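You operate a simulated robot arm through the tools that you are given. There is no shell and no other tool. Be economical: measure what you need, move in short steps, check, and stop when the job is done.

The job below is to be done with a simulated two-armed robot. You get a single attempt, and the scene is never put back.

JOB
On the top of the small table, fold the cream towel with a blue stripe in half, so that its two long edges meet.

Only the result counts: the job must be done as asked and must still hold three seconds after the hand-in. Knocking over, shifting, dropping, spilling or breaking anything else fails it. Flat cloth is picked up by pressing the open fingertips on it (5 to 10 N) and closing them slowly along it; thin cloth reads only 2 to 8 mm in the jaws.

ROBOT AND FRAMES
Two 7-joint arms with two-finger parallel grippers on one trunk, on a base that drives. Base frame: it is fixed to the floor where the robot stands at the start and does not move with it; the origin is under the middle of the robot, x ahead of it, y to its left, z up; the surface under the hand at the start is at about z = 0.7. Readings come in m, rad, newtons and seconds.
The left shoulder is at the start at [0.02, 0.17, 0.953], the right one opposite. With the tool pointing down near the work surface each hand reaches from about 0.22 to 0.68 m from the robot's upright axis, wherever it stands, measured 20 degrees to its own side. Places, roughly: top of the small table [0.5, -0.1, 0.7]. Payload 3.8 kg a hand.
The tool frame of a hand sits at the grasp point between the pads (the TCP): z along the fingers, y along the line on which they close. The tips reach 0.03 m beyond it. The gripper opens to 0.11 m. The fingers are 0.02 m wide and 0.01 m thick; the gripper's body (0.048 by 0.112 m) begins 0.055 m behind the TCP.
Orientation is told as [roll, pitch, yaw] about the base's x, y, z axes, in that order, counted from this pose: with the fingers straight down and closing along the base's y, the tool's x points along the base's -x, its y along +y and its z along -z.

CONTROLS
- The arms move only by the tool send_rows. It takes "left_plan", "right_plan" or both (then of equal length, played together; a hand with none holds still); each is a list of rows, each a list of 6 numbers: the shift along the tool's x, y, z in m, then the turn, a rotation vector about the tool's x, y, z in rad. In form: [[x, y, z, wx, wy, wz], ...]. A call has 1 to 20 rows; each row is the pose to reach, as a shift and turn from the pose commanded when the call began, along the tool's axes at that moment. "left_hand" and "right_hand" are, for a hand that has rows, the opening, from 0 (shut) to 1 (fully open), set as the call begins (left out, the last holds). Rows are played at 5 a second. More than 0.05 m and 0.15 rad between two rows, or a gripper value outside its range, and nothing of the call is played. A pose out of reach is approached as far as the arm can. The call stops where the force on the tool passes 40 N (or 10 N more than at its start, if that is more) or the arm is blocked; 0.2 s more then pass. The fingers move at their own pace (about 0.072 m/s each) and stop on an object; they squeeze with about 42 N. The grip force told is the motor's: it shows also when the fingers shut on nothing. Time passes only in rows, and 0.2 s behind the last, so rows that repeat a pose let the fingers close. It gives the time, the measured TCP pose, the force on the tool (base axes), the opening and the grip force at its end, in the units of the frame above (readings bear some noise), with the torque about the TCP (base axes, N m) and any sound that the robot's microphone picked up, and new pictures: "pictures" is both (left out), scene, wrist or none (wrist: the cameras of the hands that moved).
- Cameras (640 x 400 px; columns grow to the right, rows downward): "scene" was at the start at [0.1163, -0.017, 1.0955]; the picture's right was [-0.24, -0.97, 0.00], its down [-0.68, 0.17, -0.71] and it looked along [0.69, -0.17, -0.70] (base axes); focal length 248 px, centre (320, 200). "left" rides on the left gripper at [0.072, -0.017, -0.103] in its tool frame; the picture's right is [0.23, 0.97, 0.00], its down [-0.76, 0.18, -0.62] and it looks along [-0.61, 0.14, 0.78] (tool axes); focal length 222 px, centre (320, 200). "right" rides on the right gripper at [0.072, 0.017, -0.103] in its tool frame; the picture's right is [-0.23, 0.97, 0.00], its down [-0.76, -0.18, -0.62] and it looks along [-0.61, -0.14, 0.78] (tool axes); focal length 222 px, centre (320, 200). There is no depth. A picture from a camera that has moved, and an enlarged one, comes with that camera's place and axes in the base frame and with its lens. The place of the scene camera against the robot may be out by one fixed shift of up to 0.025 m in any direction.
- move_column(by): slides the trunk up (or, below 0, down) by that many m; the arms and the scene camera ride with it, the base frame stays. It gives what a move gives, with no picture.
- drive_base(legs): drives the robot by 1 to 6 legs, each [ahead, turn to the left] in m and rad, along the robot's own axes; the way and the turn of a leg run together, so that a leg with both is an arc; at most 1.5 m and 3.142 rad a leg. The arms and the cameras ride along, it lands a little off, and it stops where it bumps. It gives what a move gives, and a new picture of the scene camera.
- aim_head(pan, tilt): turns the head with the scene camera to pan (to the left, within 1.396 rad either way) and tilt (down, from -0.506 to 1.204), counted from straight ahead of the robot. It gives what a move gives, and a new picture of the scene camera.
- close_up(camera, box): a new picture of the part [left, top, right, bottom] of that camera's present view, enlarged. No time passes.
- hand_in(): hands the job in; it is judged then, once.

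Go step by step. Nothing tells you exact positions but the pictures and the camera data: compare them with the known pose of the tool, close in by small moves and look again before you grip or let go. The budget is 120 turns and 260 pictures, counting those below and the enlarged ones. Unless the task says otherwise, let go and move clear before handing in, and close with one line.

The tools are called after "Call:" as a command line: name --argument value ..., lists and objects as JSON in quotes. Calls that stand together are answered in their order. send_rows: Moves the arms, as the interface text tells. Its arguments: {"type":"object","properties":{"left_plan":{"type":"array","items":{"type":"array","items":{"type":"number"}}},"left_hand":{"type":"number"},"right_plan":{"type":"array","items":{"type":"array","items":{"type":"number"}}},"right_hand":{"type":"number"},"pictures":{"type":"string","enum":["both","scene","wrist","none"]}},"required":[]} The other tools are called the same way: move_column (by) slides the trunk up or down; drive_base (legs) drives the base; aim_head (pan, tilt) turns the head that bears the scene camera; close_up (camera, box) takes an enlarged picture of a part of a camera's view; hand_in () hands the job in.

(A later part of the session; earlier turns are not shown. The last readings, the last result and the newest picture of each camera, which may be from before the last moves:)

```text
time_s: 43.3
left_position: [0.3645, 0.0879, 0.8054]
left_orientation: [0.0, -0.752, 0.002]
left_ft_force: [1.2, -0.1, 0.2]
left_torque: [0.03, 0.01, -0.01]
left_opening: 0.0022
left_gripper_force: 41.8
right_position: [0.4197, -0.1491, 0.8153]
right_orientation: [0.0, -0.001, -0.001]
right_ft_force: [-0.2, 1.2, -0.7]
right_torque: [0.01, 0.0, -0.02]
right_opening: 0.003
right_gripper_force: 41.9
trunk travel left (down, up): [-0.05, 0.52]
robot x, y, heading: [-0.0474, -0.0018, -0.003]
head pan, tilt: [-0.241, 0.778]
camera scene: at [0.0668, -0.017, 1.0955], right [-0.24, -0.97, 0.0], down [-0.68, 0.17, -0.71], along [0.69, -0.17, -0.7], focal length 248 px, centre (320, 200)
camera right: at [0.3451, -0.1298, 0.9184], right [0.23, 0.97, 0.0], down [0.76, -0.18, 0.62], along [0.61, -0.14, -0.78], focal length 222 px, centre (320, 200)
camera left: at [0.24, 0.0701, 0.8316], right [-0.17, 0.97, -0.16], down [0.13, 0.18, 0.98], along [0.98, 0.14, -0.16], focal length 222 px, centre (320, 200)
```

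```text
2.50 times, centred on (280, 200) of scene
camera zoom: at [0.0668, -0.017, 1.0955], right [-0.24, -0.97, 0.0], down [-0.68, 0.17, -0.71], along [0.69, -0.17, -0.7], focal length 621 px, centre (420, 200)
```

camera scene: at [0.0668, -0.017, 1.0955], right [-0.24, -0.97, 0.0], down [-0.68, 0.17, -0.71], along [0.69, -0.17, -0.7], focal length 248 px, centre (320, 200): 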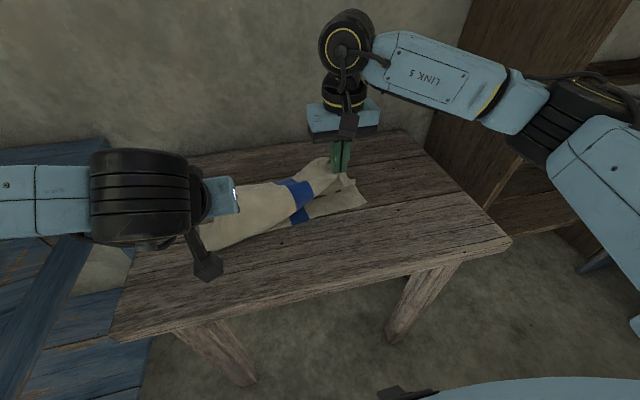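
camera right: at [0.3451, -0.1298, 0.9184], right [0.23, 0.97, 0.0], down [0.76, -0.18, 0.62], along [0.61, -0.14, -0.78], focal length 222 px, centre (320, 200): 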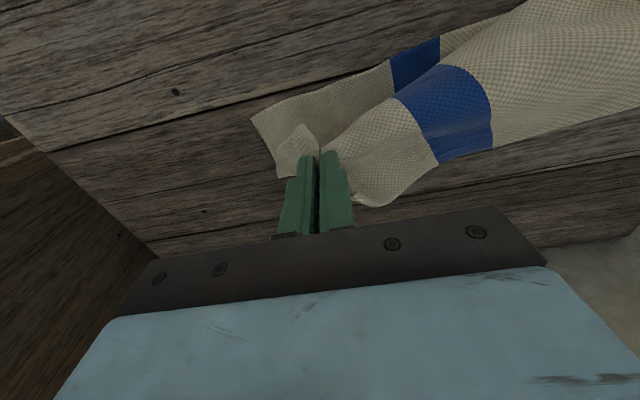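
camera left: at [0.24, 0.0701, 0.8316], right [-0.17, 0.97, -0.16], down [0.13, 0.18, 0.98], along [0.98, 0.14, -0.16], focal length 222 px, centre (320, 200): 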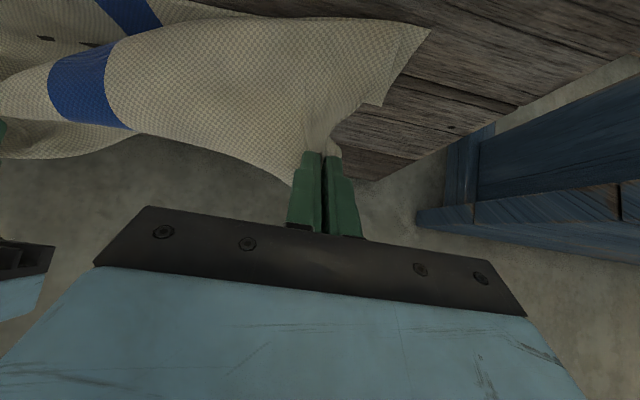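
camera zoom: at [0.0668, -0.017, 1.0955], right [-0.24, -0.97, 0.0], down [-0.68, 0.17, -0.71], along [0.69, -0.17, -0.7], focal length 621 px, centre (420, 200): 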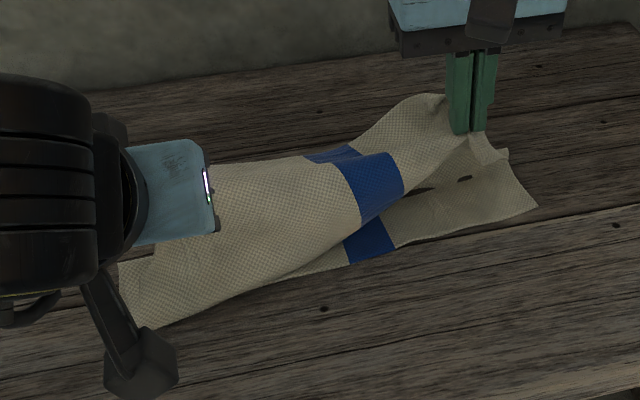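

The sheet still bulges toward the robot ahead of the left grip, so I pull the left hand back toward the robot to draw it taut.

Call:
send_rows --left_plan '[[0.008, 0, -0.006, 0, 0.1, 0], [0.016, 0, -0.012, 0, 0.2, 0], [0.024, 0, -0.018, 0, 0.3, 0], [0.032, 0, -0.026, 0, 0.4, 0], [0.04, 0, -0.034, 0, 0.45, 0], [0.04, 0, -0.034, 0, 0.45, 0]]'

Call:
close_up --camera "scene" --box '[160, 120, 400, 280]'

```text
time_s: 44.7
left_position: [0.3121, 0.0891, 0.8032]
left_orientation: [-0.001, -0.299, -0.001]
left_ft_force: [0.5, -0.8, 0.0]
left_torque: [-0.02, -0.01, -0.02]
left_opening: 0.0022
left_gripper_force: 42.2
right_position: [0.4195, -0.1481, 0.8165]
right_orientation: [0.0, 0.001, 0.001]
right_ft_force: [-0.7, 0.8, -0.2]
right_torque: [0.03, -0.01, 0.01]
right_opening: 0.0028
right_gripper_force: 41.6
trunk travel left (down, up): [-0.05, 0.52]
robot x, y, heading: [-0.0492, -0.0011, -0.001]
head pan, tilt: [-0.241, 0.778]
camera scene: at [0.0668, -0.017, 1.0955], right [-0.24, -0.97, 0.0], down [-0.68, 0.17, -0.71], along [0.69, -0.17, -0.7], focal length 248 px, centre (320, 200)
camera left: at [0.2123, 0.0707, 0.8804], right [-0.22, 0.97, -0.07], down [0.54, 0.18, 0.82], along [0.81, 0.14, -0.57], focal length 222 px, centre (320, 200)
```

scene: 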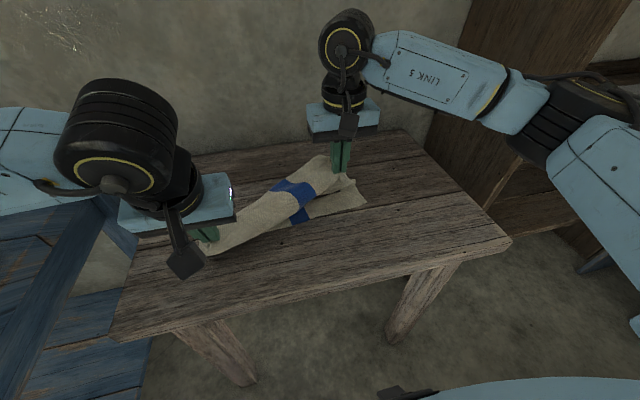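
left: 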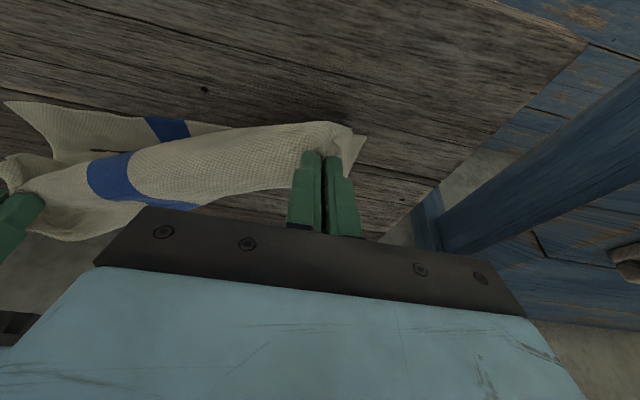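

```text
2.50 times, centred on (280, 200) of scene
camera zoom: at [0.0668, -0.017, 1.0955], right [-0.24, -0.97, 0.0], down [-0.68, 0.17, -0.71], along [0.69, -0.17, -0.7], focal length 621 px, centre (420, 200)
```

zoom: 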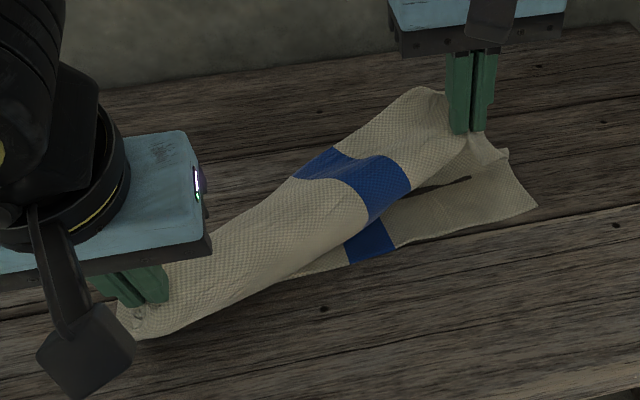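

The left sheet is now drawn out past the near edge. I release it here in the air so the lip can flop open, then back the hand off upward.

Call:
send_rows --left_plan '[[0, 0, 0, 0, 0, 0], [0, 0, 0, 0, 0, 0], [0, 0, -0.03, 0, 0, 0], [0, 0, -0.07, 0, 0.1, 0], [0, 0.02, -0.11, 0, 0.2, 0], [0, 0.05, -0.14, 0, 0.3, 0]]' --left_hand 0.4

Call:
close_up --camera "scene" --box '[160, 120, 400, 280]'

Call:
close_up --camera "left" --box '[70, 50, 350, 220]'

```text
time_s: 46.1
left_position: [0.2695, 0.1375, 0.9389]
left_orientation: [0.001, 0.0, -0.004]
left_ft_force: [0.7, -1.0, 0.2]
left_torque: [0.01, 0.01, -0.03]
left_opening: 0.0443
left_gripper_force: 0.0
right_position: [0.418, -0.1481, 0.8154]
right_orientation: [0.001, -0.001, 0.0]
right_ft_force: [-0.3, 0.3, 0.0]
right_torque: [-0.03, 0.05, 0.03]
right_opening: 0.0027
right_gripper_force: 42.0
trunk travel left (down, up): [-0.05, 0.52]
robot x, y, heading: [-0.0469, -0.0003, 0.004]
head pan, tilt: [-0.241, 0.778]
camera scene: at [0.0665, -0.0168, 1.0955], right [-0.24, -0.97, 0.0], down [-0.68, 0.17, -0.71], along [0.69, -0.17, -0.7], focal length 248 px, centre (320, 200)
camera left: at [0.1971, 0.1193, 1.0424], right [-0.23, 0.97, 0.0], down [0.76, 0.18, 0.62], along [0.61, 0.14, -0.78], focal length 222 px, centre (320, 200)
```

scene: 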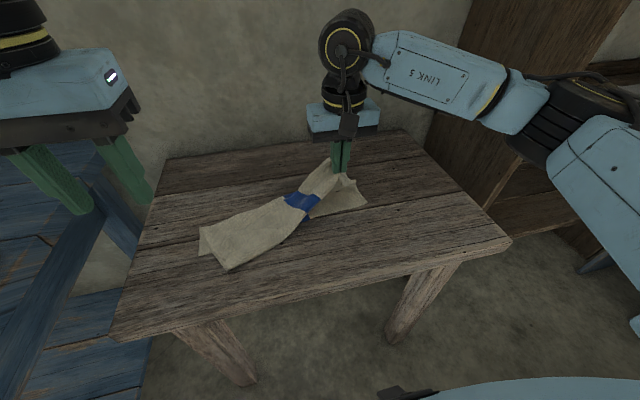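
left: 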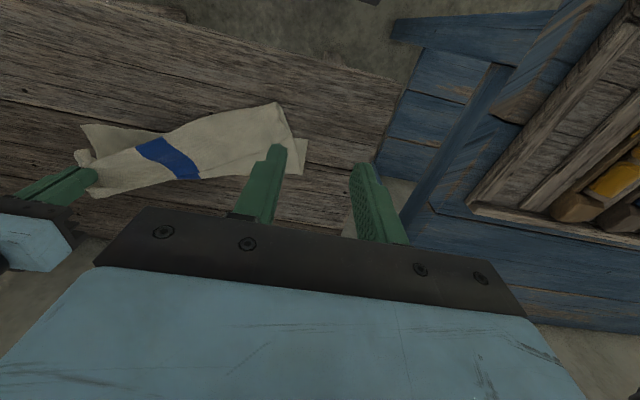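

```text
2.50 times, centred on (280, 200) of scene
camera zoom: at [0.0665, -0.0168, 1.0955], right [-0.24, -0.97, 0.0], down [-0.68, 0.17, -0.71], along [0.69, -0.17, -0.7], focal length 621 px, centre (420, 200)
```

zoom: 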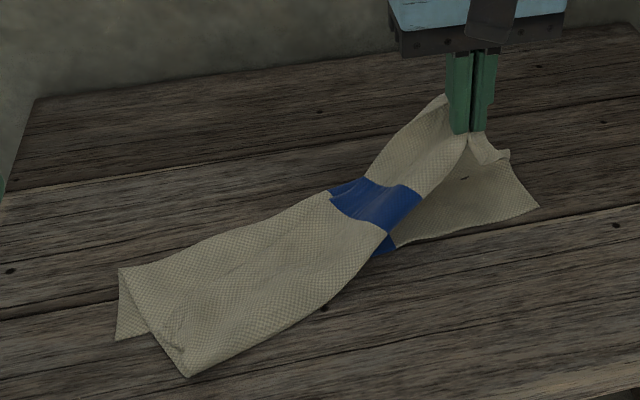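

```text
2.29 times, centred on (210, 135) of left
camera zoom: at [0.1971, 0.1193, 1.0424], right [-0.23, 0.97, 0.0], down [0.76, 0.18, 0.62], along [0.61, 0.14, -0.78], focal length 508 px, centre (571, 349)
```

zoom: 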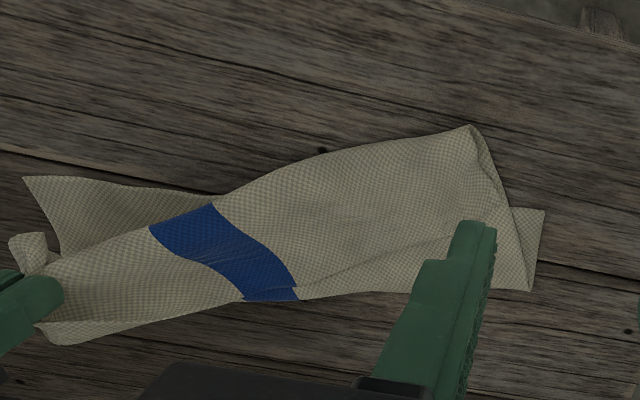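

The lip flopped open: the left upper corner now lies flat on the table at about (0.300, 0.079), edge towards the robot. I go there with a 0.3 rad yaw to match the edge for a proper re-grip.

Call:
send_rows --left_plan '[[-0.012, -0.018, 0.035, 0, 0, -0.06], [-0.024, -0.036, 0.075, 0, 0, -0.12], [-0.036, -0.054, 0.115, 0, 0, -0.18], [-0.046, -0.072, 0.15, 0, 0, -0.24], [-0.056, -0.088, 0.188, 0, 0, -0.3], [-0.056, -0.088, 0.188, 0, 0, -0.3]]' --left_hand 0.45 --pictures "wrist"

Call:
close_up --camera "left" --box '[160, 80, 440, 250]'

```text
time_s: 47.5
left_position: [0.326, 0.0489, 0.7464]
left_orientation: [0.0, 0.001, 0.3]
left_ft_force: [0.0, -0.9, -0.3]
left_torque: [0.01, -0.02, -0.02]
left_opening: 0.0493
left_gripper_force: 0.0
right_position: [0.4189, -0.149, 0.8145]
right_orientation: [0.001, -0.001, -0.001]
right_ft_force: [0.4, 0.2, 0.0]
right_torque: [-0.02, 0.0, 0.0]
right_opening: 0.0028
right_gripper_force: 42.7
trunk travel left (down, up): [-0.05, 0.52]
robot x, y, heading: [-0.0498, 0.0001, -0.004]
head pan, tilt: [-0.241, 0.778]
camera left: at [0.262, 0.01, 0.8497], right [-0.51, 0.86, 0.0], down [0.67, 0.4, 0.62], along [0.54, 0.31, -0.78], focal length 222 px, centre (320, 200)
```

left: 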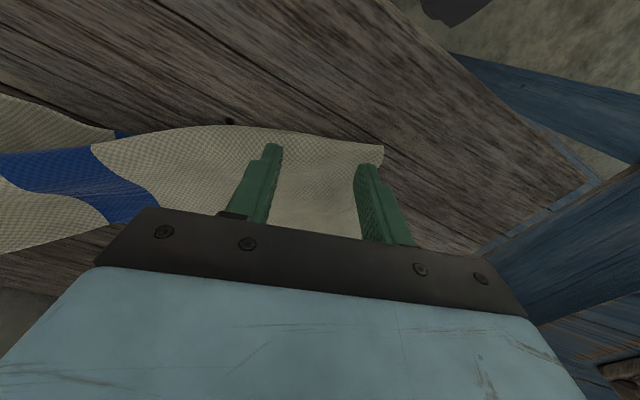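

```text
2.29 times, centred on (300, 165) of left
camera zoom: at [0.262, 0.01, 0.8497], right [-0.51, 0.86, 0.0], down [0.67, 0.4, 0.62], along [0.54, 0.31, -0.78], focal length 508 px, centre (366, 280)
```

zoom: 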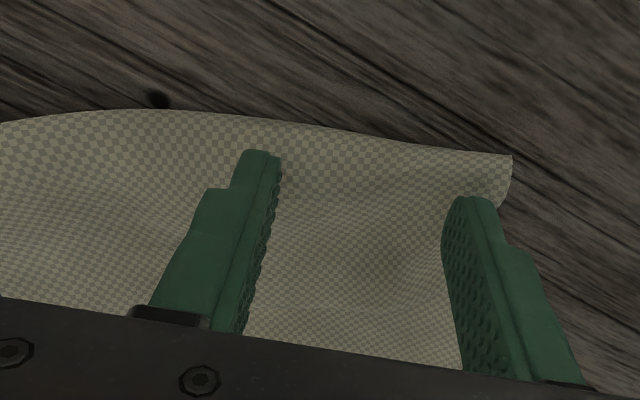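

The alignment is right: the tip centre will sit about 13 mm inside the edge. I lower to contact.

Call:
send_rows --left_plan '[[0, 0, 0.006, 0, 0, 0], [0, 0, 0.011, 0, 0, 0], [0, 0, 0.0135, 0, 0, 0], [0, 0, 0.0145, 0, 0, 0], [0, 0, 0.0145, 0, 0, 0]]' --pictures "none"

```text
time_s: 48.7
left_position: [0.3252, 0.0489, 0.7344]
left_orientation: [0.001, -0.002, 0.3]
left_ft_force: [0.1, -0.1, 1.2]
left_torque: [0.03, 0.0, -0.02]
left_opening: 0.0494
left_gripper_force: 0.0
right_position: [0.4187, -0.1491, 0.8148]
right_orientation: [0.0, -0.003, -0.001]
right_ft_force: [-0.5, 0.6, -0.4]
right_torque: [-0.01, 0.0, 0.02]
right_opening: 0.0027
right_gripper_force: 41.7
trunk travel left (down, up): [-0.05, 0.52]
robot x, y, heading: [-0.0504, -0.001, -0.004]
head pan, tilt: [-0.241, 0.778]
```

Call:
send_rows --left_plan '[[0, 0, 0.0008, 0, 0, 0], [0, 0, 0.0012, 0, 0, 0], [0, 0, 0.0012, 0, 0, 0]]' --pictures "none"

```text
time_s: 49.5
left_position: [0.3266, 0.0492, 0.7337]
left_orientation: [-0.002, -0.002, 0.3]
left_ft_force: [0.5, 0.2, 7.1]
left_torque: [0.15, 0.13, 0.04]
left_opening: 0.0495
left_gripper_force: 0.0
right_position: [0.4178, -0.1492, 0.8159]
right_orientation: [0.002, -0.002, 0.0]
right_ft_force: [-0.3, 0.1, -0.2]
right_torque: [-0.03, 0.01, 0.01]
right_opening: 0.0027
right_gripper_force: 42.1
trunk travel left (down, up): [-0.05, 0.52]
robot x, y, heading: [-0.0487, 0.0039, 0.003]
head pan, tilt: [-0.241, 0.778]
```

Call:
send_rows --left_plan '[[0, 0, 0, 0, 0, 0], [0, 0, 0, 0, 0, 0]]' --left_hand 0.33 --pictures "none"

Call:
send_rows --left_plan '[[0, 0, 0, 0, 0, 0], [0, 0, 0, 0, 0, 0]]' --left_hand 0.2 --pictures "none"

Call:
send_rows --left_plan '[[0, 0, 0, 0, 0, 0], [0, 0, 0, 0, 0, 0]]' --left_hand 0.1 --pictures "none"

Call:
send_rows --left_plan '[[0, 0, 0, 0, 0, 0], [0, 0, 0, 0, 0, 0], [0, 0, 0, 0, 0, 0]]' --left_hand 0 --pictures "wrist"

```text
time_s: 50.1
left_position: [0.3254, 0.0503, 0.7331]
left_orientation: [0.0, -0.001, 0.3]
left_ft_force: [0.0, 0.0, 3.8]
left_torque: [0.02, 0.04, -0.04]
left_opening: 0.0363
left_gripper_force: 0.0
right_position: [0.4177, -0.1483, 0.8161]
right_orientation: [0.0, -0.003, 0.001]
right_ft_force: [-0.4, -0.3, -0.3]
right_torque: [0.01, -0.02, -0.01]
right_opening: 0.0025
right_gripper_force: 42.1
trunk travel left (down, up): [-0.05, 0.52]
robot x, y, heading: [-0.0507, -0.0012, 0.004]
head pan, tilt: [-0.241, 0.778]
```

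```text
time_s: 50.7
left_position: [0.325, 0.05, 0.7322]
left_orientation: [-0.001, -0.001, 0.301]
left_ft_force: [-0.3, -0.6, 2.2]
left_torque: [0.02, -0.01, 0.03]
left_opening: 0.0219
left_gripper_force: 0.1
right_position: [0.4203, -0.1487, 0.816]
right_orientation: [-0.001, -0.001, -0.001]
right_ft_force: [0.1, 0.3, 0.5]
right_torque: [-0.01, 0.02, 0.0]
right_opening: 0.0029
right_gripper_force: 42.0
trunk travel left (down, up): [-0.05, 0.52]
robot x, y, heading: [-0.0486, -0.0001, 0.0]
head pan, tilt: [-0.241, 0.778]
```

```text
time_s: 51.3
left_position: [0.3244, 0.0493, 0.7337]
left_orientation: [0.0, -0.002, 0.3]
left_ft_force: [-0.5, 1.4, 5.4]
left_torque: [0.06, 0.05, 0.01]
left_opening: 0.0108
left_gripper_force: 5.8
right_position: [0.4192, -0.1485, 0.8158]
right_orientation: [0.0, -0.001, 0.001]
right_ft_force: [-0.9, -0.1, -0.2]
right_torque: [-0.04, 0.01, -0.02]
right_opening: 0.0028
right_gripper_force: 42.4
trunk travel left (down, up): [-0.05, 0.52]
robot x, y, heading: [-0.053, -0.0013, 0.0]
head pan, tilt: [-0.241, 0.778]
```

```text
time_s: 52.1
left_position: [0.3252, 0.0498, 0.7334]
left_orientation: [-0.002, -0.001, 0.301]
left_ft_force: [1.2, -0.4, 7.8]
left_torque: [0.04, 0.02, 0.0]
left_opening: 0.0019
left_gripper_force: 41.4
right_position: [0.4195, -0.1486, 0.8142]
right_orientation: [0.0, -0.002, 0.0]
right_ft_force: [-0.7, 0.2, 0.1]
right_torque: [-0.02, -0.02, -0.01]
right_opening: 0.0027
right_gripper_force: 42.2
trunk travel left (down, up): [-0.05, 0.52]
robot x, y, heading: [-0.0508, -0.0018, -0.001]
head pan, tilt: [-0.241, 0.778]
camera left: at [0.2611, 0.0108, 0.8366], right [-0.5, 0.86, 0.0], down [0.67, 0.39, 0.62], along [0.54, 0.31, -0.78], focal length 222 px, centre (320, 200)
```

left: 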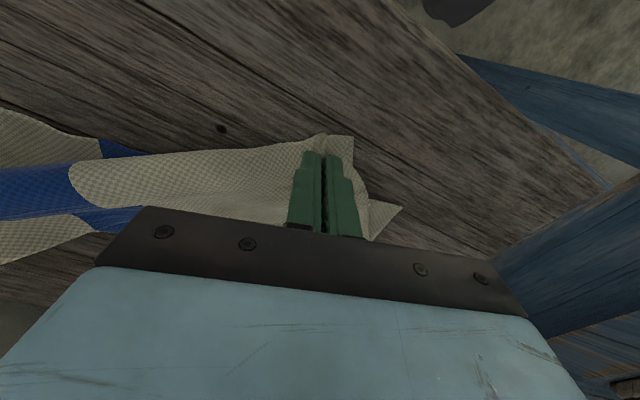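

Both corners are now gripped with their edges facing the right way. I lift and carry both over the fold region, spread apart, to straighten the sheet.

Call:
send_rows --left_plan '[[-0.01, 0, -0.03, 0, 0, 0], [-0.035, 0, -0.055, 0, 0, 0], [-0.065, 0.001, -0.08, 0, 0, 0.05], [-0.095, 0.002, -0.1, 0, 0, 0.1], [-0.116, 0.003, -0.105, 0, 0, 0.135], [-0.116, 0.003, -0.105, 0, 0, 0.135]]' --right_plan '[[-0.01, 0, -0.005, 0, 0, -0.03], [-0.02, 0, -0.01, 0, 0, -0.06], [-0.03, 0, -0.015, 0, 0, -0.09], [-0.044, -0.002, -0.02, 0, 0, -0.13], [-0.056, -0.003, -0.025, 0, 0, -0.165], [-0.056, -0.003, -0.025, 0, 0, -0.165]]'

Call:
close_up --camera "scene" --box '[160, 120, 400, 280]'

```text
time_s: 53.5
left_position: [0.4363, 0.0853, 0.8396]
left_orientation: [0.0, -0.001, 0.163]
left_ft_force: [0.5, -1.4, -0.1]
left_torque: [-0.03, -0.03, 0.05]
left_opening: 0.0017
left_gripper_force: 42.1
right_position: [0.4745, -0.1524, 0.8414]
right_orientation: [0.0, 0.0, 0.166]
right_ft_force: [-1.0, 1.8, -0.3]
right_torque: [0.04, 0.02, -0.01]
right_opening: 0.0029
right_gripper_force: 42.4
trunk travel left (down, up): [-0.05, 0.52]
robot x, y, heading: [-0.0515, 0.0033, 0.003]
head pan, tilt: [-0.241, 0.778]
camera scene: at [0.0668, -0.017, 1.0954], right [-0.24, -0.97, 0.0], down [-0.68, 0.17, -0.71], along [0.69, -0.17, -0.7], focal length 248 px, centre (320, 200)
camera right: at [0.3991, -0.146, 0.9443], right [0.06, 1.0, 0.0], down [0.78, -0.05, 0.62], along [0.62, -0.04, -0.78], focal length 222 px, centre (320, 200)
camera left: at [0.3676, 0.0565, 0.9429], right [-0.38, 0.92, 0.0], down [0.72, 0.3, 0.62], along [0.58, 0.24, -0.78], focal length 222 px, centre (320, 200)
```

scene: 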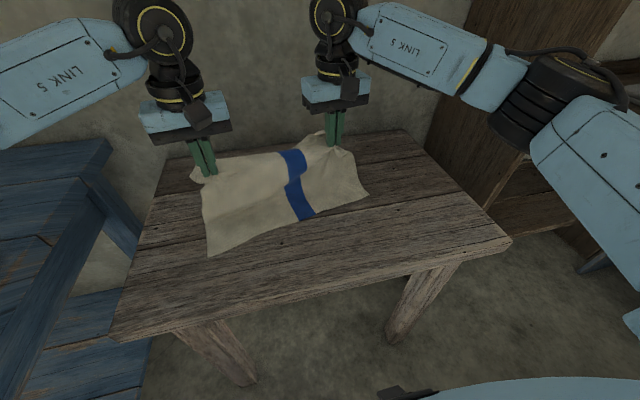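
right: 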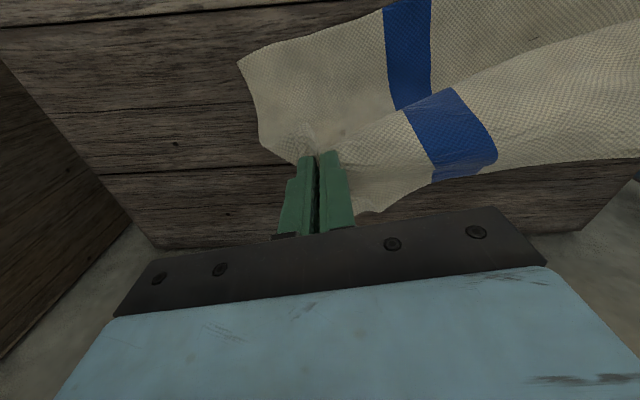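
left: 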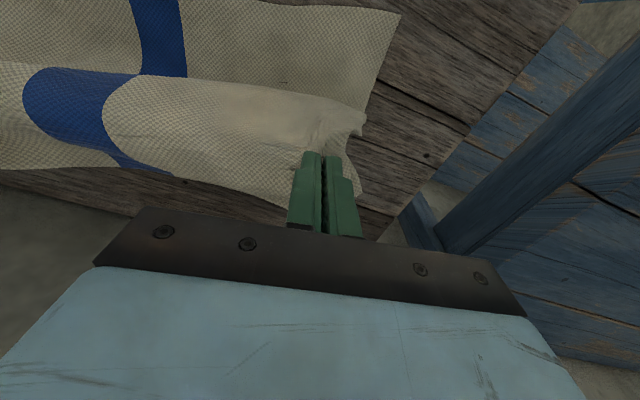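

```text
2.50 times, centred on (280, 200) of scene
camera zoom: at [0.0668, -0.017, 1.0954], right [-0.24, -0.97, 0.0], down [-0.68, 0.17, -0.71], along [0.69, -0.17, -0.7], focal length 621 px, centre (420, 200)
```

zoom: 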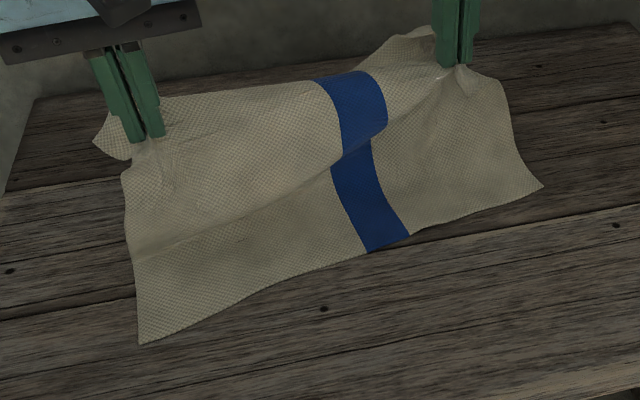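

The sheet now stands up, and the lower near edge runs from (0.338, 0.118) to (0.4235, -0.226). I swing the held edge down in a taut arc, ending just above the near edge.

Call:
send_rows --left_plan '[[0.007, -0.001, -0.021, 0, 0, 0], [0.022, -0.002, -0.013, 0, 0, -0.02], [0.037, -0.004, -0.001, 0, 0, -0.04], [0.047, -0.005, 0.01, 0, 0, -0.06], [0.057, -0.006, 0.022, 0, 0, -0.076], [0.066, -0.007, 0.037, 0, 0, -0.076], [0.071, -0.0075, 0.052, 0, 0, -0.076], [0.075, -0.0077, 0.077, 0, 0, -0.076], [0.075, -0.0077, 0.077, 0, 0, -0.076]]' --right_plan '[[0.002, 0, -0.01, 0, 0, 0], [0.012, -0.001, -0.004, 0, 0, -0.02], [0.022, -0.002, 0.005, 0, 0, -0.04], [0.03, -0.003, 0.014, 0, 0, -0.06], [0.039, -0.004, 0.025, 0, 0, -0.076], [0.045, -0.005, 0.039, 0, 0, -0.076], [0.05, -0.0055, 0.053, 0, 0, -0.076], [0.055, -0.006, 0.078, 0, 0, -0.076], [0.055, -0.006, 0.078, 0, 0, -0.076]]'

Call:
close_up --camera "scene" --box '[160, 120, 400, 280]'

```text
time_s: 55.5
left_position: [0.3624, 0.0672, 0.761]
left_orientation: [-0.001, 0.0, 0.241]
left_ft_force: [0.3, -1.7, -0.4]
left_torque: [-0.04, -0.04, 0.01]
left_opening: 0.0018
left_gripper_force: 41.7
right_position: [0.4212, -0.1672, 0.7633]
right_orientation: [0.001, 0.0, 0.241]
right_ft_force: [-0.1, 1.8, -0.4]
right_torque: [0.03, 0.02, -0.06]
right_opening: 0.0028
right_gripper_force: 42.3
trunk travel left (down, up): [-0.05, 0.52]
robot x, y, heading: [-0.0493, 0.001, 0.0]
head pan, tilt: [-0.241, 0.778]
camera scene: at [0.0668, -0.017, 1.0955], right [-0.24, -0.97, 0.0], down [-0.68, 0.17, -0.71], along [0.69, -0.17, -0.7], focal length 248 px, centre (320, 200)
camera right: at [0.3463, -0.1661, 0.8657], right [-0.01, 1.0, 0.0], down [0.78, 0.01, 0.62], along [0.62, 0.01, -0.78], focal length 222 px, centre (320, 200)
camera left: at [0.2962, 0.0328, 0.8638], right [-0.45, 0.89, 0.0], down [0.7, 0.35, 0.62], along [0.56, 0.28, -0.78], focal length 222 px, centre (320, 200)
```

scene: 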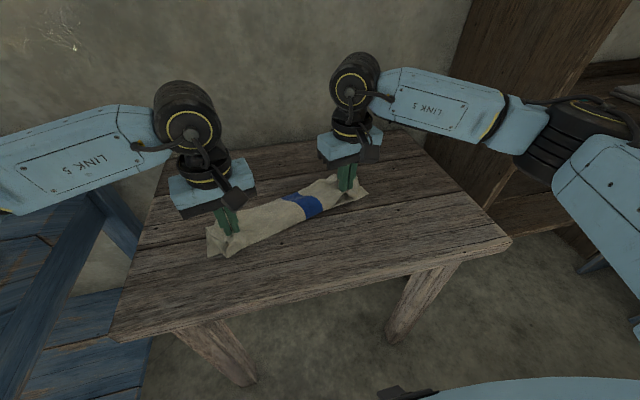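
right: 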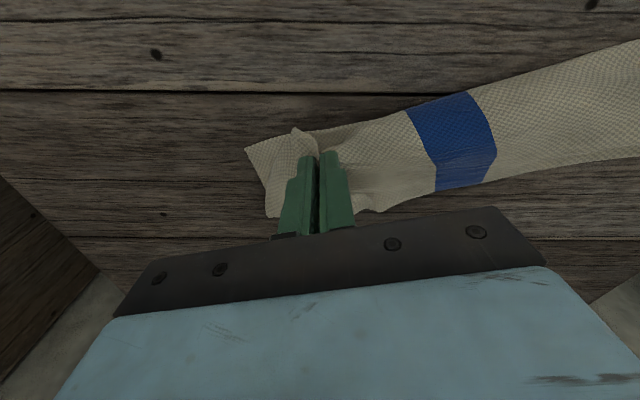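
left: 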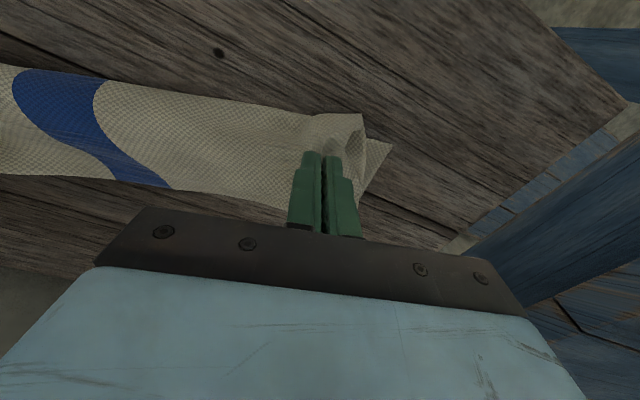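

```text
2.50 times, centred on (280, 200) of scene
camera zoom: at [0.0668, -0.017, 1.0955], right [-0.24, -0.97, 0.0], down [-0.68, 0.17, -0.71], along [0.69, -0.17, -0.7], focal length 621 px, centre (420, 200)
```

zoom: 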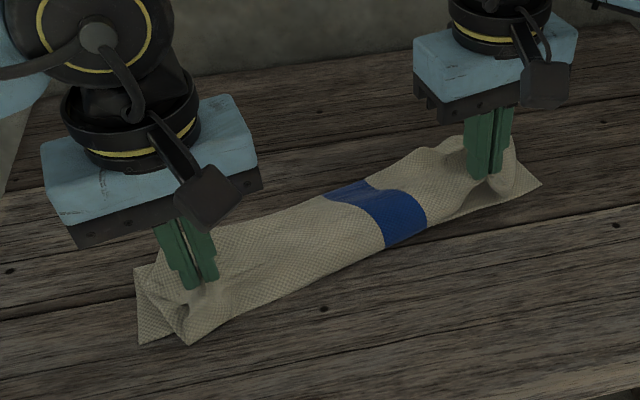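

This looks right: the upper edge hangs straight over the near edge with no curl. I lower it to the cloth.

Call:
send_rows --left_plan '[[0, 0, 0.01, 0, 0, 0], [0, 0, 0.018, 0, 0, 0], [0, 0, 0.024, 0, 0, 0], [0, 0, 0.024, 0, 0, 0]]' --right_plan '[[0, 0, 0.01, 0, 0, 0], [0, 0, 0.02, 0, 0, 0], [0, 0, 0.026, 0, 0, 0], [0, 0, 0.026, 0, 0, 0]]' --pictures "scene"

Call:
close_up --camera "scene" --box '[190, 150, 390, 275]'

```text
time_s: 56.5
left_position: [0.3634, 0.0678, 0.7388]
left_orientation: [-0.001, -0.004, 0.241]
left_ft_force: [-0.1, -1.0, 1.0]
left_torque: [-0.06, -0.01, -0.01]
left_opening: 0.0019
left_gripper_force: 41.7
right_position: [0.4225, -0.1671, 0.7356]
right_orientation: [0.0, -0.002, 0.242]
right_ft_force: [-0.9, 2.0, 2.4]
right_torque: [0.06, 0.02, -0.01]
right_opening: 0.0028
right_gripper_force: 42.1
trunk travel left (down, up): [-0.05, 0.52]
robot x, y, heading: [-0.0504, 0.0016, -0.002]
head pan, tilt: [-0.241, 0.778]
camera scene: at [0.0667, -0.017, 1.0955], right [-0.24, -0.97, 0.0], down [-0.68, 0.17, -0.71], along [0.69, -0.17, -0.7], focal length 248 px, centre (320, 200)
```

scene: 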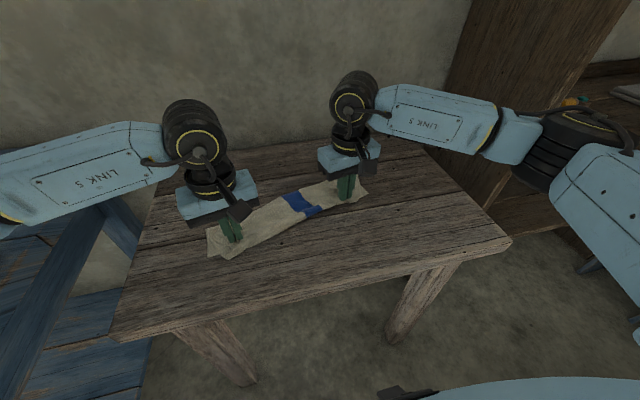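

```text
3.20 times, centred on (290, 212) of scene
camera zoom: at [0.0667, -0.017, 1.0955], right [-0.24, -0.97, 0.0], down [-0.68, 0.17, -0.71], along [0.69, -0.17, -0.7], focal length 795 px, centre (416, 160)
```

zoom: 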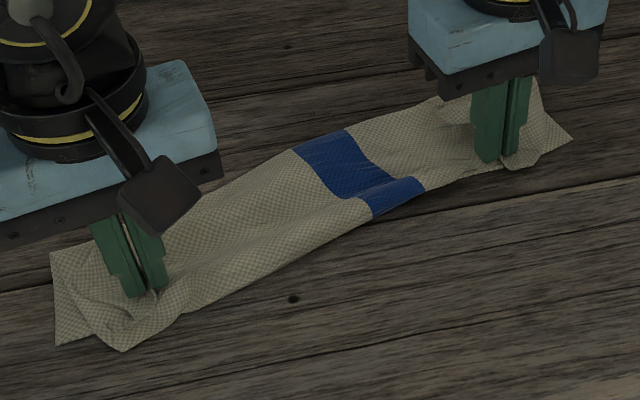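

The edges nearly coincide; the left upper corner overshoots by about 1 cm and the right is a few mm short. I correct those, then open the fingers to spread the cloth.

Call:
send_rows --left_plan '[[-0.004, 0, -0.003, 0, 0, 0], [-0.011, 0, -0.003, 0, 0, 0], [-0.011, 0, 0.001, 0, 0, 0], [-0.011, 0, 0.001, 0, 0, 0]]' --right_plan '[[0.002, 0, -0.002, 0, 0, 0], [0.004, 0, -0.002, 0, 0, 0], [0.004, 0, 0.0, 0, 0, 0], [0.004, 0, 0, 0, 0, 0]]' --pictures "none"

Call:
send_rows --left_plan '[[0, 0, 0, 0, 0, 0], [0, 0, 0, 0, 0, 0], [0, 0, 0, 0, 0, 0]]' --right_plan '[[0, 0, 0, 0, 0, 0], [0, 0, 0, 0, 0, 0], [0, 0, 0, 0, 0, 0]]' --left_hand 0.45 --right_hand 0.45 --pictures "none"

Call:
close_up --camera "scene" --box '[190, 150, 390, 275]'

```text
time_s: 57.5
left_position: [0.3734, 0.0691, 0.7362]
left_orientation: [0.002, -0.003, 0.241]
left_ft_force: [0.4, -1.1, 1.2]
left_torque: [-0.08, 0.01, 0.02]
left_opening: 0.0021
left_gripper_force: 41.4
right_position: [0.4172, -0.1681, 0.7369]
right_orientation: [0.0, -0.001, 0.242]
right_ft_force: [0.4, 1.6, 1.4]
right_torque: [0.05, -0.04, -0.04]
right_opening: 0.0029
right_gripper_force: 41.8
trunk travel left (down, up): [-0.05, 0.52]
robot x, y, heading: [-0.0535, -0.0014, -0.0]
head pan, tilt: [-0.241, 0.778]
```

```text
time_s: 58.3
left_position: [0.3747, 0.0688, 0.7352]
left_orientation: [0.0, 0.001, 0.241]
left_ft_force: [0.2, -0.2, -0.1]
left_torque: [-0.02, -0.01, -0.01]
left_opening: 0.0494
left_gripper_force: 0.2
right_position: [0.4187, -0.1675, 0.735]
right_orientation: [0.001, -0.001, 0.238]
right_ft_force: [-0.6, 0.9, -0.7]
right_torque: [-0.01, 0.0, 0.02]
right_opening: 0.0493
right_gripper_force: 0.0
trunk travel left (down, up): [-0.05, 0.52]
robot x, y, heading: [-0.0488, -0.0013, -0.002]
head pan, tilt: [-0.241, 0.778]
```

```text
3.20 times, centred on (290, 212) of scene
camera zoom: at [0.0668, -0.017, 1.0955], right [-0.24, -0.97, 0.0], down [-0.68, 0.17, -0.71], along [0.69, -0.17, -0.7], focal length 795 px, centre (416, 160)
```

zoom: 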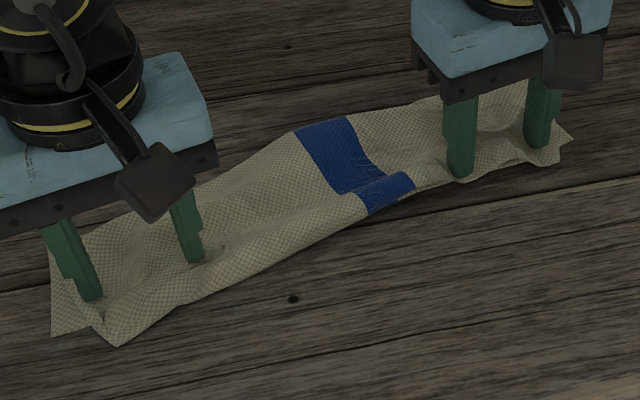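

Released and spread. I lift straight up and away to inspect.

Call:
send_rows --left_plan '[[0, 0, -0.02, 0, 0, 0], [0, 0, -0.06, 0, 0, 0], [0.01, 0.02, -0.1, 0, 0, 0], [0.03, 0.05, -0.14, 0, 0, 0], [0.06, 0.06, -0.17, 0, 0, 0.1], [0.06, 0.06, -0.17, 0, 0, 0.1]]' --right_plan '[[0, 0, -0.02, 0, 0, 0], [0, 0, -0.06, 0, 0, 0], [0.01, -0.01, -0.1, 0, 0, 0], [0.04, -0.01, -0.14, 0, 0, 0], [0.08, -0.01, -0.17, 0, 0, 0.1], [0.08, -0.01, -0.17, 0, 0, 0.1]]'

Call:
close_up --camera "scene" --box '[190, 150, 390, 275]'

```text
refused: row 4 steps farther than a row can; nothing moved
```

```text
3.20 times, centred on (290, 212) of scene
camera zoom: at [0.0668, -0.017, 1.0955], right [-0.24, -0.97, 0.0], down [-0.68, 0.17, -0.71], along [0.69, -0.17, -0.7], focal length 795 px, centre (416, 160)
```

zoom: 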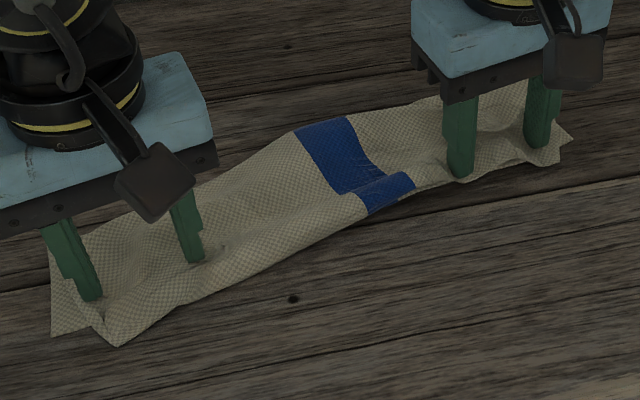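

The step was too long; I resend it in smaller rows.

Call:
send_rows --left_plan '[[0, 0, -0.02, 0, 0, 0], [0, 0, -0.06, 0, 0, 0], [0.01, 0.01, -0.1, 0, 0, 0], [0.025, 0.025, -0.13, 0, 0, 0], [0.045, 0.04, -0.155, 0, 0, 0.1], [0.06, 0.05, -0.17, 0, 0, 0.1], [0.06, 0.05, -0.17, 0, 0, 0.1]]' --right_plan '[[0, 0, -0.02, 0, 0, 0], [0, 0, -0.06, 0, 0, 0], [0.01, -0.005, -0.1, 0, 0, 0], [0.035, -0.01, -0.13, 0, 0, 0], [0.06, -0.01, -0.155, 0, 0, 0.1], [0.08, -0.01, -0.17, 0, 0, 0.1], [0.08, -0.01, -0.17, 0, 0, 0.1]]'

Call:
close_up --camera "scene" --box '[190, 150, 390, 275]'

Call:
close_up --camera "right" --box '[200, 50, 520, 220]'

Call:
close_up --camera "left" --box '[50, 30, 370, 220]'

```text
time_s: 59.9
left_position: [0.3034, 0.1016, 0.9071]
left_orientation: [0.0, -0.002, 0.14]
left_ft_force: [-0.1, -0.1, -0.3]
left_torque: [0.0, 0.03, -0.02]
left_opening: 0.0497
left_gripper_force: 0.1
right_position: [0.3431, -0.197, 0.9076]
right_orientation: [0.001, 0.0, 0.141]
right_ft_force: [0.5, 0.1, 0.4]
right_torque: [0.0, -0.01, 0.0]
right_opening: 0.0494
right_gripper_force: 0.1
trunk travel left (down, up): [-0.05, 0.52]
robot x, y, heading: [-0.0521, 0.0048, 0.001]
head pan, tilt: [-0.241, 0.778]
camera scene: at [0.0668, -0.017, 1.0954], right [-0.24, -0.97, 0.0], down [-0.68, 0.17, -0.71], along [0.69, -0.17, -0.7], focal length 248 px, centre (320, 200)
camera right: at [0.2672, -0.1888, 1.01], right [0.09, 1.0, 0.0], down [0.78, -0.07, 0.62], along [0.62, -0.06, -0.78], focal length 222 px, centre (320, 200)
camera left: at [0.2334, 0.0744, 1.0096], right [-0.36, 0.93, 0.0], down [0.73, 0.28, 0.62], along [0.58, 0.23, -0.78], focal length 222 px, centre (320, 200)
```

scene: 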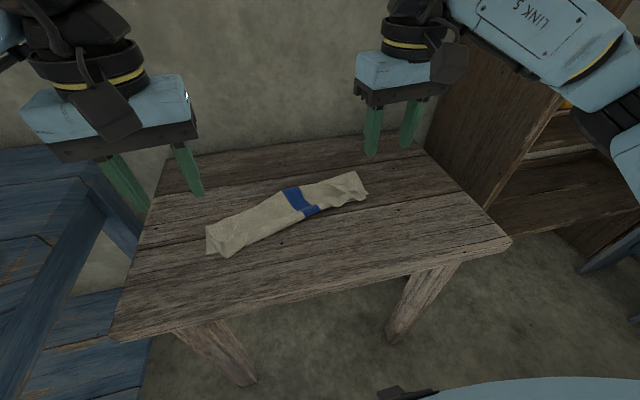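
right: 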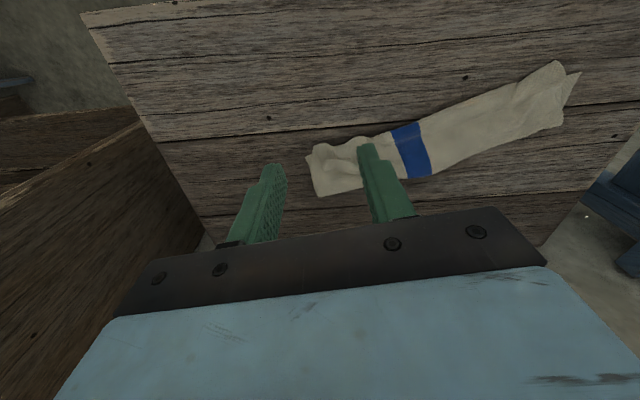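
left: 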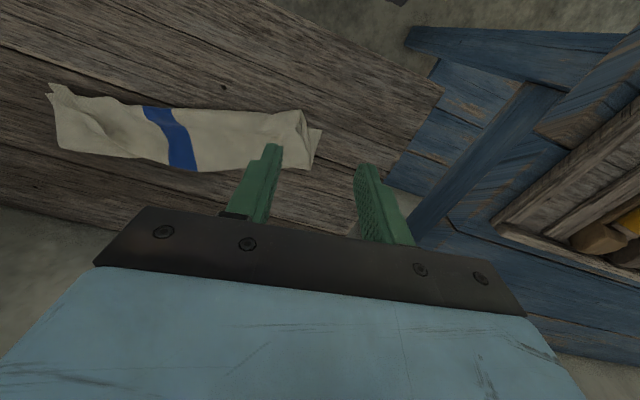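

```text
3.20 times, centred on (290, 212) of scene
camera zoom: at [0.0668, -0.017, 1.0954], right [-0.24, -0.97, 0.0], down [-0.68, 0.17, -0.71], along [0.69, -0.17, -0.7], focal length 795 px, centre (416, 160)
```

zoom: 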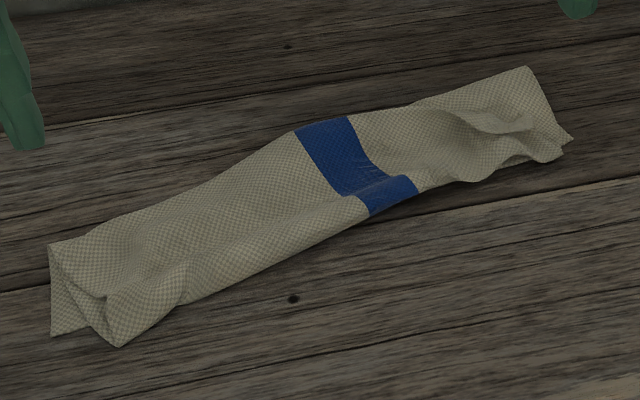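

```text
2.00 times, centred on (360, 135) of right
camera zoom: at [0.2672, -0.1888, 1.01], right [0.09, 1.0, 0.0], down [0.78, -0.07, 0.62], along [0.62, -0.06, -0.78], focal length 444 px, centre (240, 330)
```

zoom: 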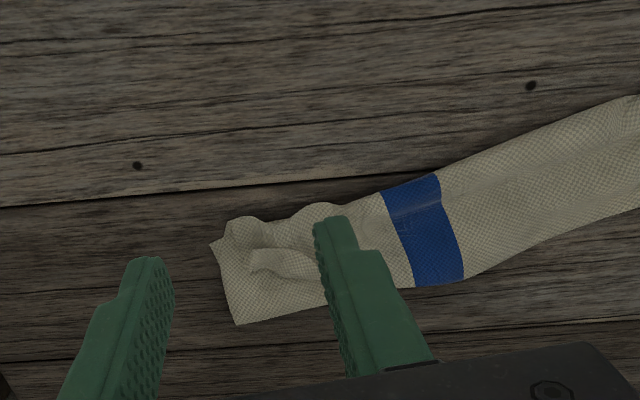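

```text
2.00 times, centred on (210, 125) of left
camera zoom: at [0.2334, 0.0744, 1.0096], right [-0.36, 0.93, 0.0], down [0.73, 0.28, 0.62], along [0.58, 0.23, -0.78], focal length 444 px, centre (540, 350)
```

zoom: 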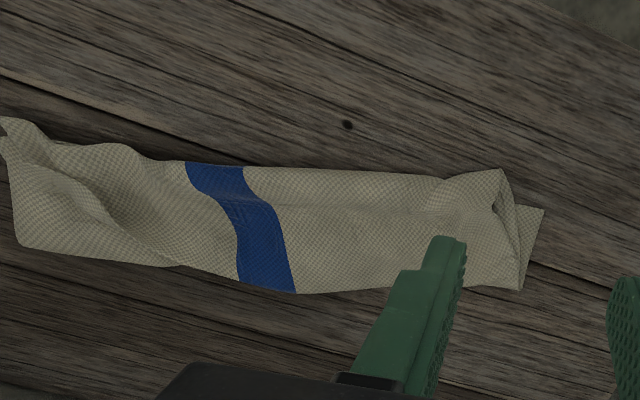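

The layers look aligned, but the folded strip measures narrower (7–10 cm) than half the towel, so some cloth may be tucked. I zoom in on the ends.

Call:
close_up --camera "left" --box '[230, 90, 350, 185]'

Call:
close_up --camera "scene" --box '[195, 215, 275, 265]'

Call:
close_up --camera "scene" --box '[280, 160, 380, 225]'

```text
4.21 times, centred on (290, 138) of left
camera zoom: at [0.2334, 0.0744, 1.0096], right [-0.36, 0.93, 0.0], down [0.73, 0.28, 0.62], along [0.58, 0.23, -0.78], focal length 935 px, centre (446, 463)
```

zoom: 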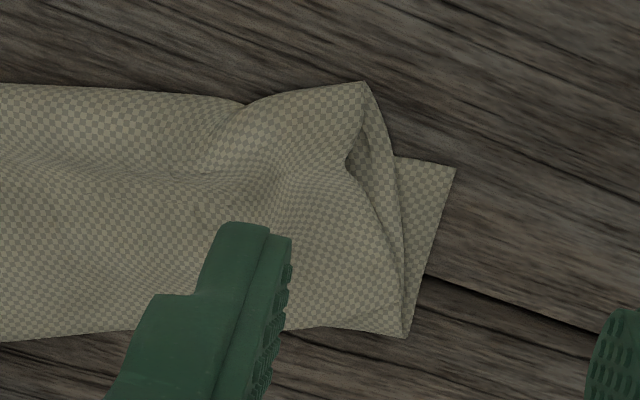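

```text
8.00 times, centred on (235, 240) of scene
camera zoom: at [0.0668, -0.017, 1.0954], right [-0.24, -0.97, 0.0], down [-0.68, 0.17, -0.71], along [0.69, -0.17, -0.7], focal length 1988 px, centre (1000, -120)
```

zoom: 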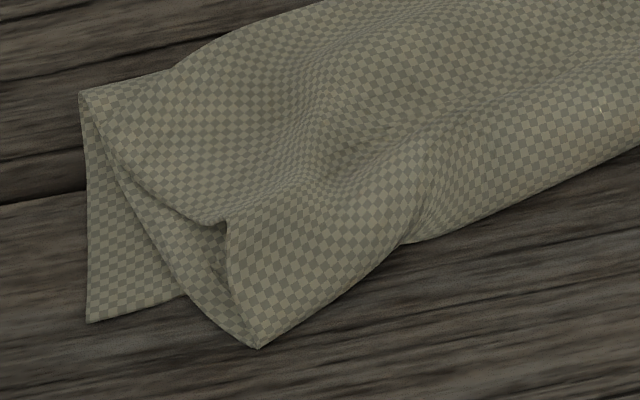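

```text
6.15 times, centred on (330, 192) of scene
camera zoom: at [0.0668, -0.017, 1.0954], right [-0.24, -0.97, 0.0], down [-0.68, 0.17, -0.71], along [0.69, -0.17, -0.7], focal length 1529 px, centre (258, 246)
```

zoom: 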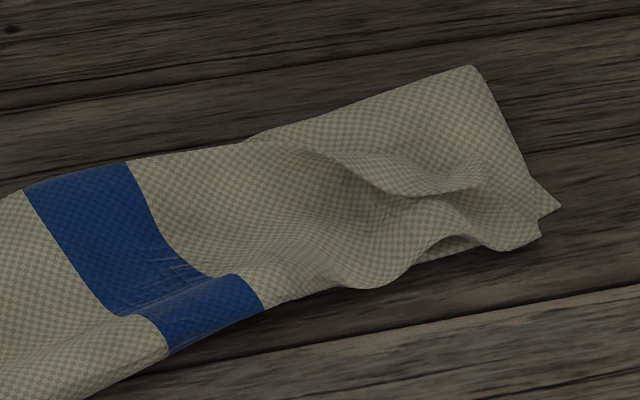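

The end view shows three layers: the towel is folded in a Z (each about 9 cm), with the true free edge lying on top. I reposition the wrist cameras above it to find that free edge.

Call:
send_rows --left_plan '[[-0.045, -0.006, 0, 0, 0, 0], [-0.09, -0.012, 0, 0, 0, 0.07], [-0.1356, -0.019, 0, 0, 0, 0.14], [-0.1356, -0.019, 0, 0, 0, 0.14]]' --right_plan '[[-0.045, -0.006, 0, 0, 0, 0], [-0.09, -0.012, 0, 0, 0, 0.07], [-0.126, -0.018, 0, 0, 0, 0.14], [-0.126, -0.018, 0, 0, 0, 0.14]]' --pictures "none"

Call:
close_up --camera "left" --box '[40, 0, 400, 200]'

Call:
close_up --camera "right" --box '[200, 0, 560, 200]'

```text
time_s: 60.9
left_position: [0.4392, 0.1045, 0.907]
left_orientation: [0.0, -0.003, -0.001]
left_ft_force: [-0.1, -0.2, -0.1]
left_torque: [0.05, 0.02, 0.01]
left_opening: 0.0498
left_gripper_force: 0.1
right_position: [0.4674, -0.2001, 0.9084]
right_orientation: [0.001, -0.001, -0.001]
right_ft_force: [0.4, 0.0, -0.9]
right_torque: [0.07, -0.02, -0.02]
right_opening: 0.0497
right_gripper_force: 0.1
trunk travel left (down, up): [-0.05, 0.52]
robot x, y, heading: [-0.0497, -0.0001, 0.0]
head pan, tilt: [-0.241, 0.778]
```

```text
1.78 times, centred on (220, 100) of left
camera zoom: at [0.3661, 0.0866, 1.0107], right [-0.23, 0.97, 0.0], down [0.76, 0.18, 0.62], along [0.61, 0.14, -0.78], focal length 395 px, centre (498, 378)
```

zoom: 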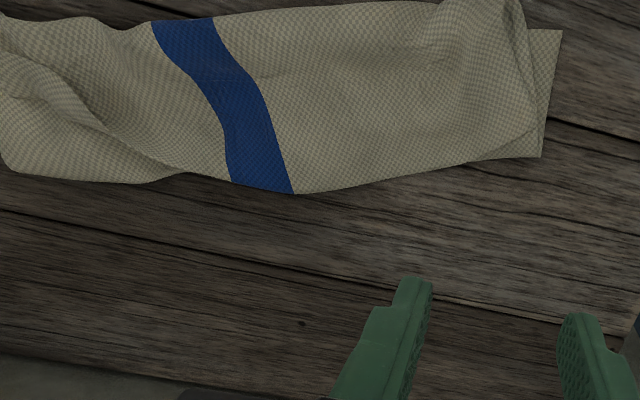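

```text
1.78 times, centred on (380, 100) of right
camera zoom: at [0.3938, -0.1817, 1.0111], right [0.23, 0.97, 0.0], down [0.76, -0.18, 0.62], along [0.61, -0.14, -0.78], focal length 395 px, centre (213, 378)
```

zoom: 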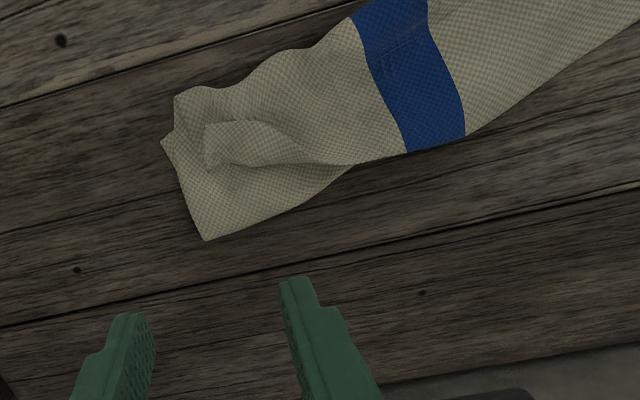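

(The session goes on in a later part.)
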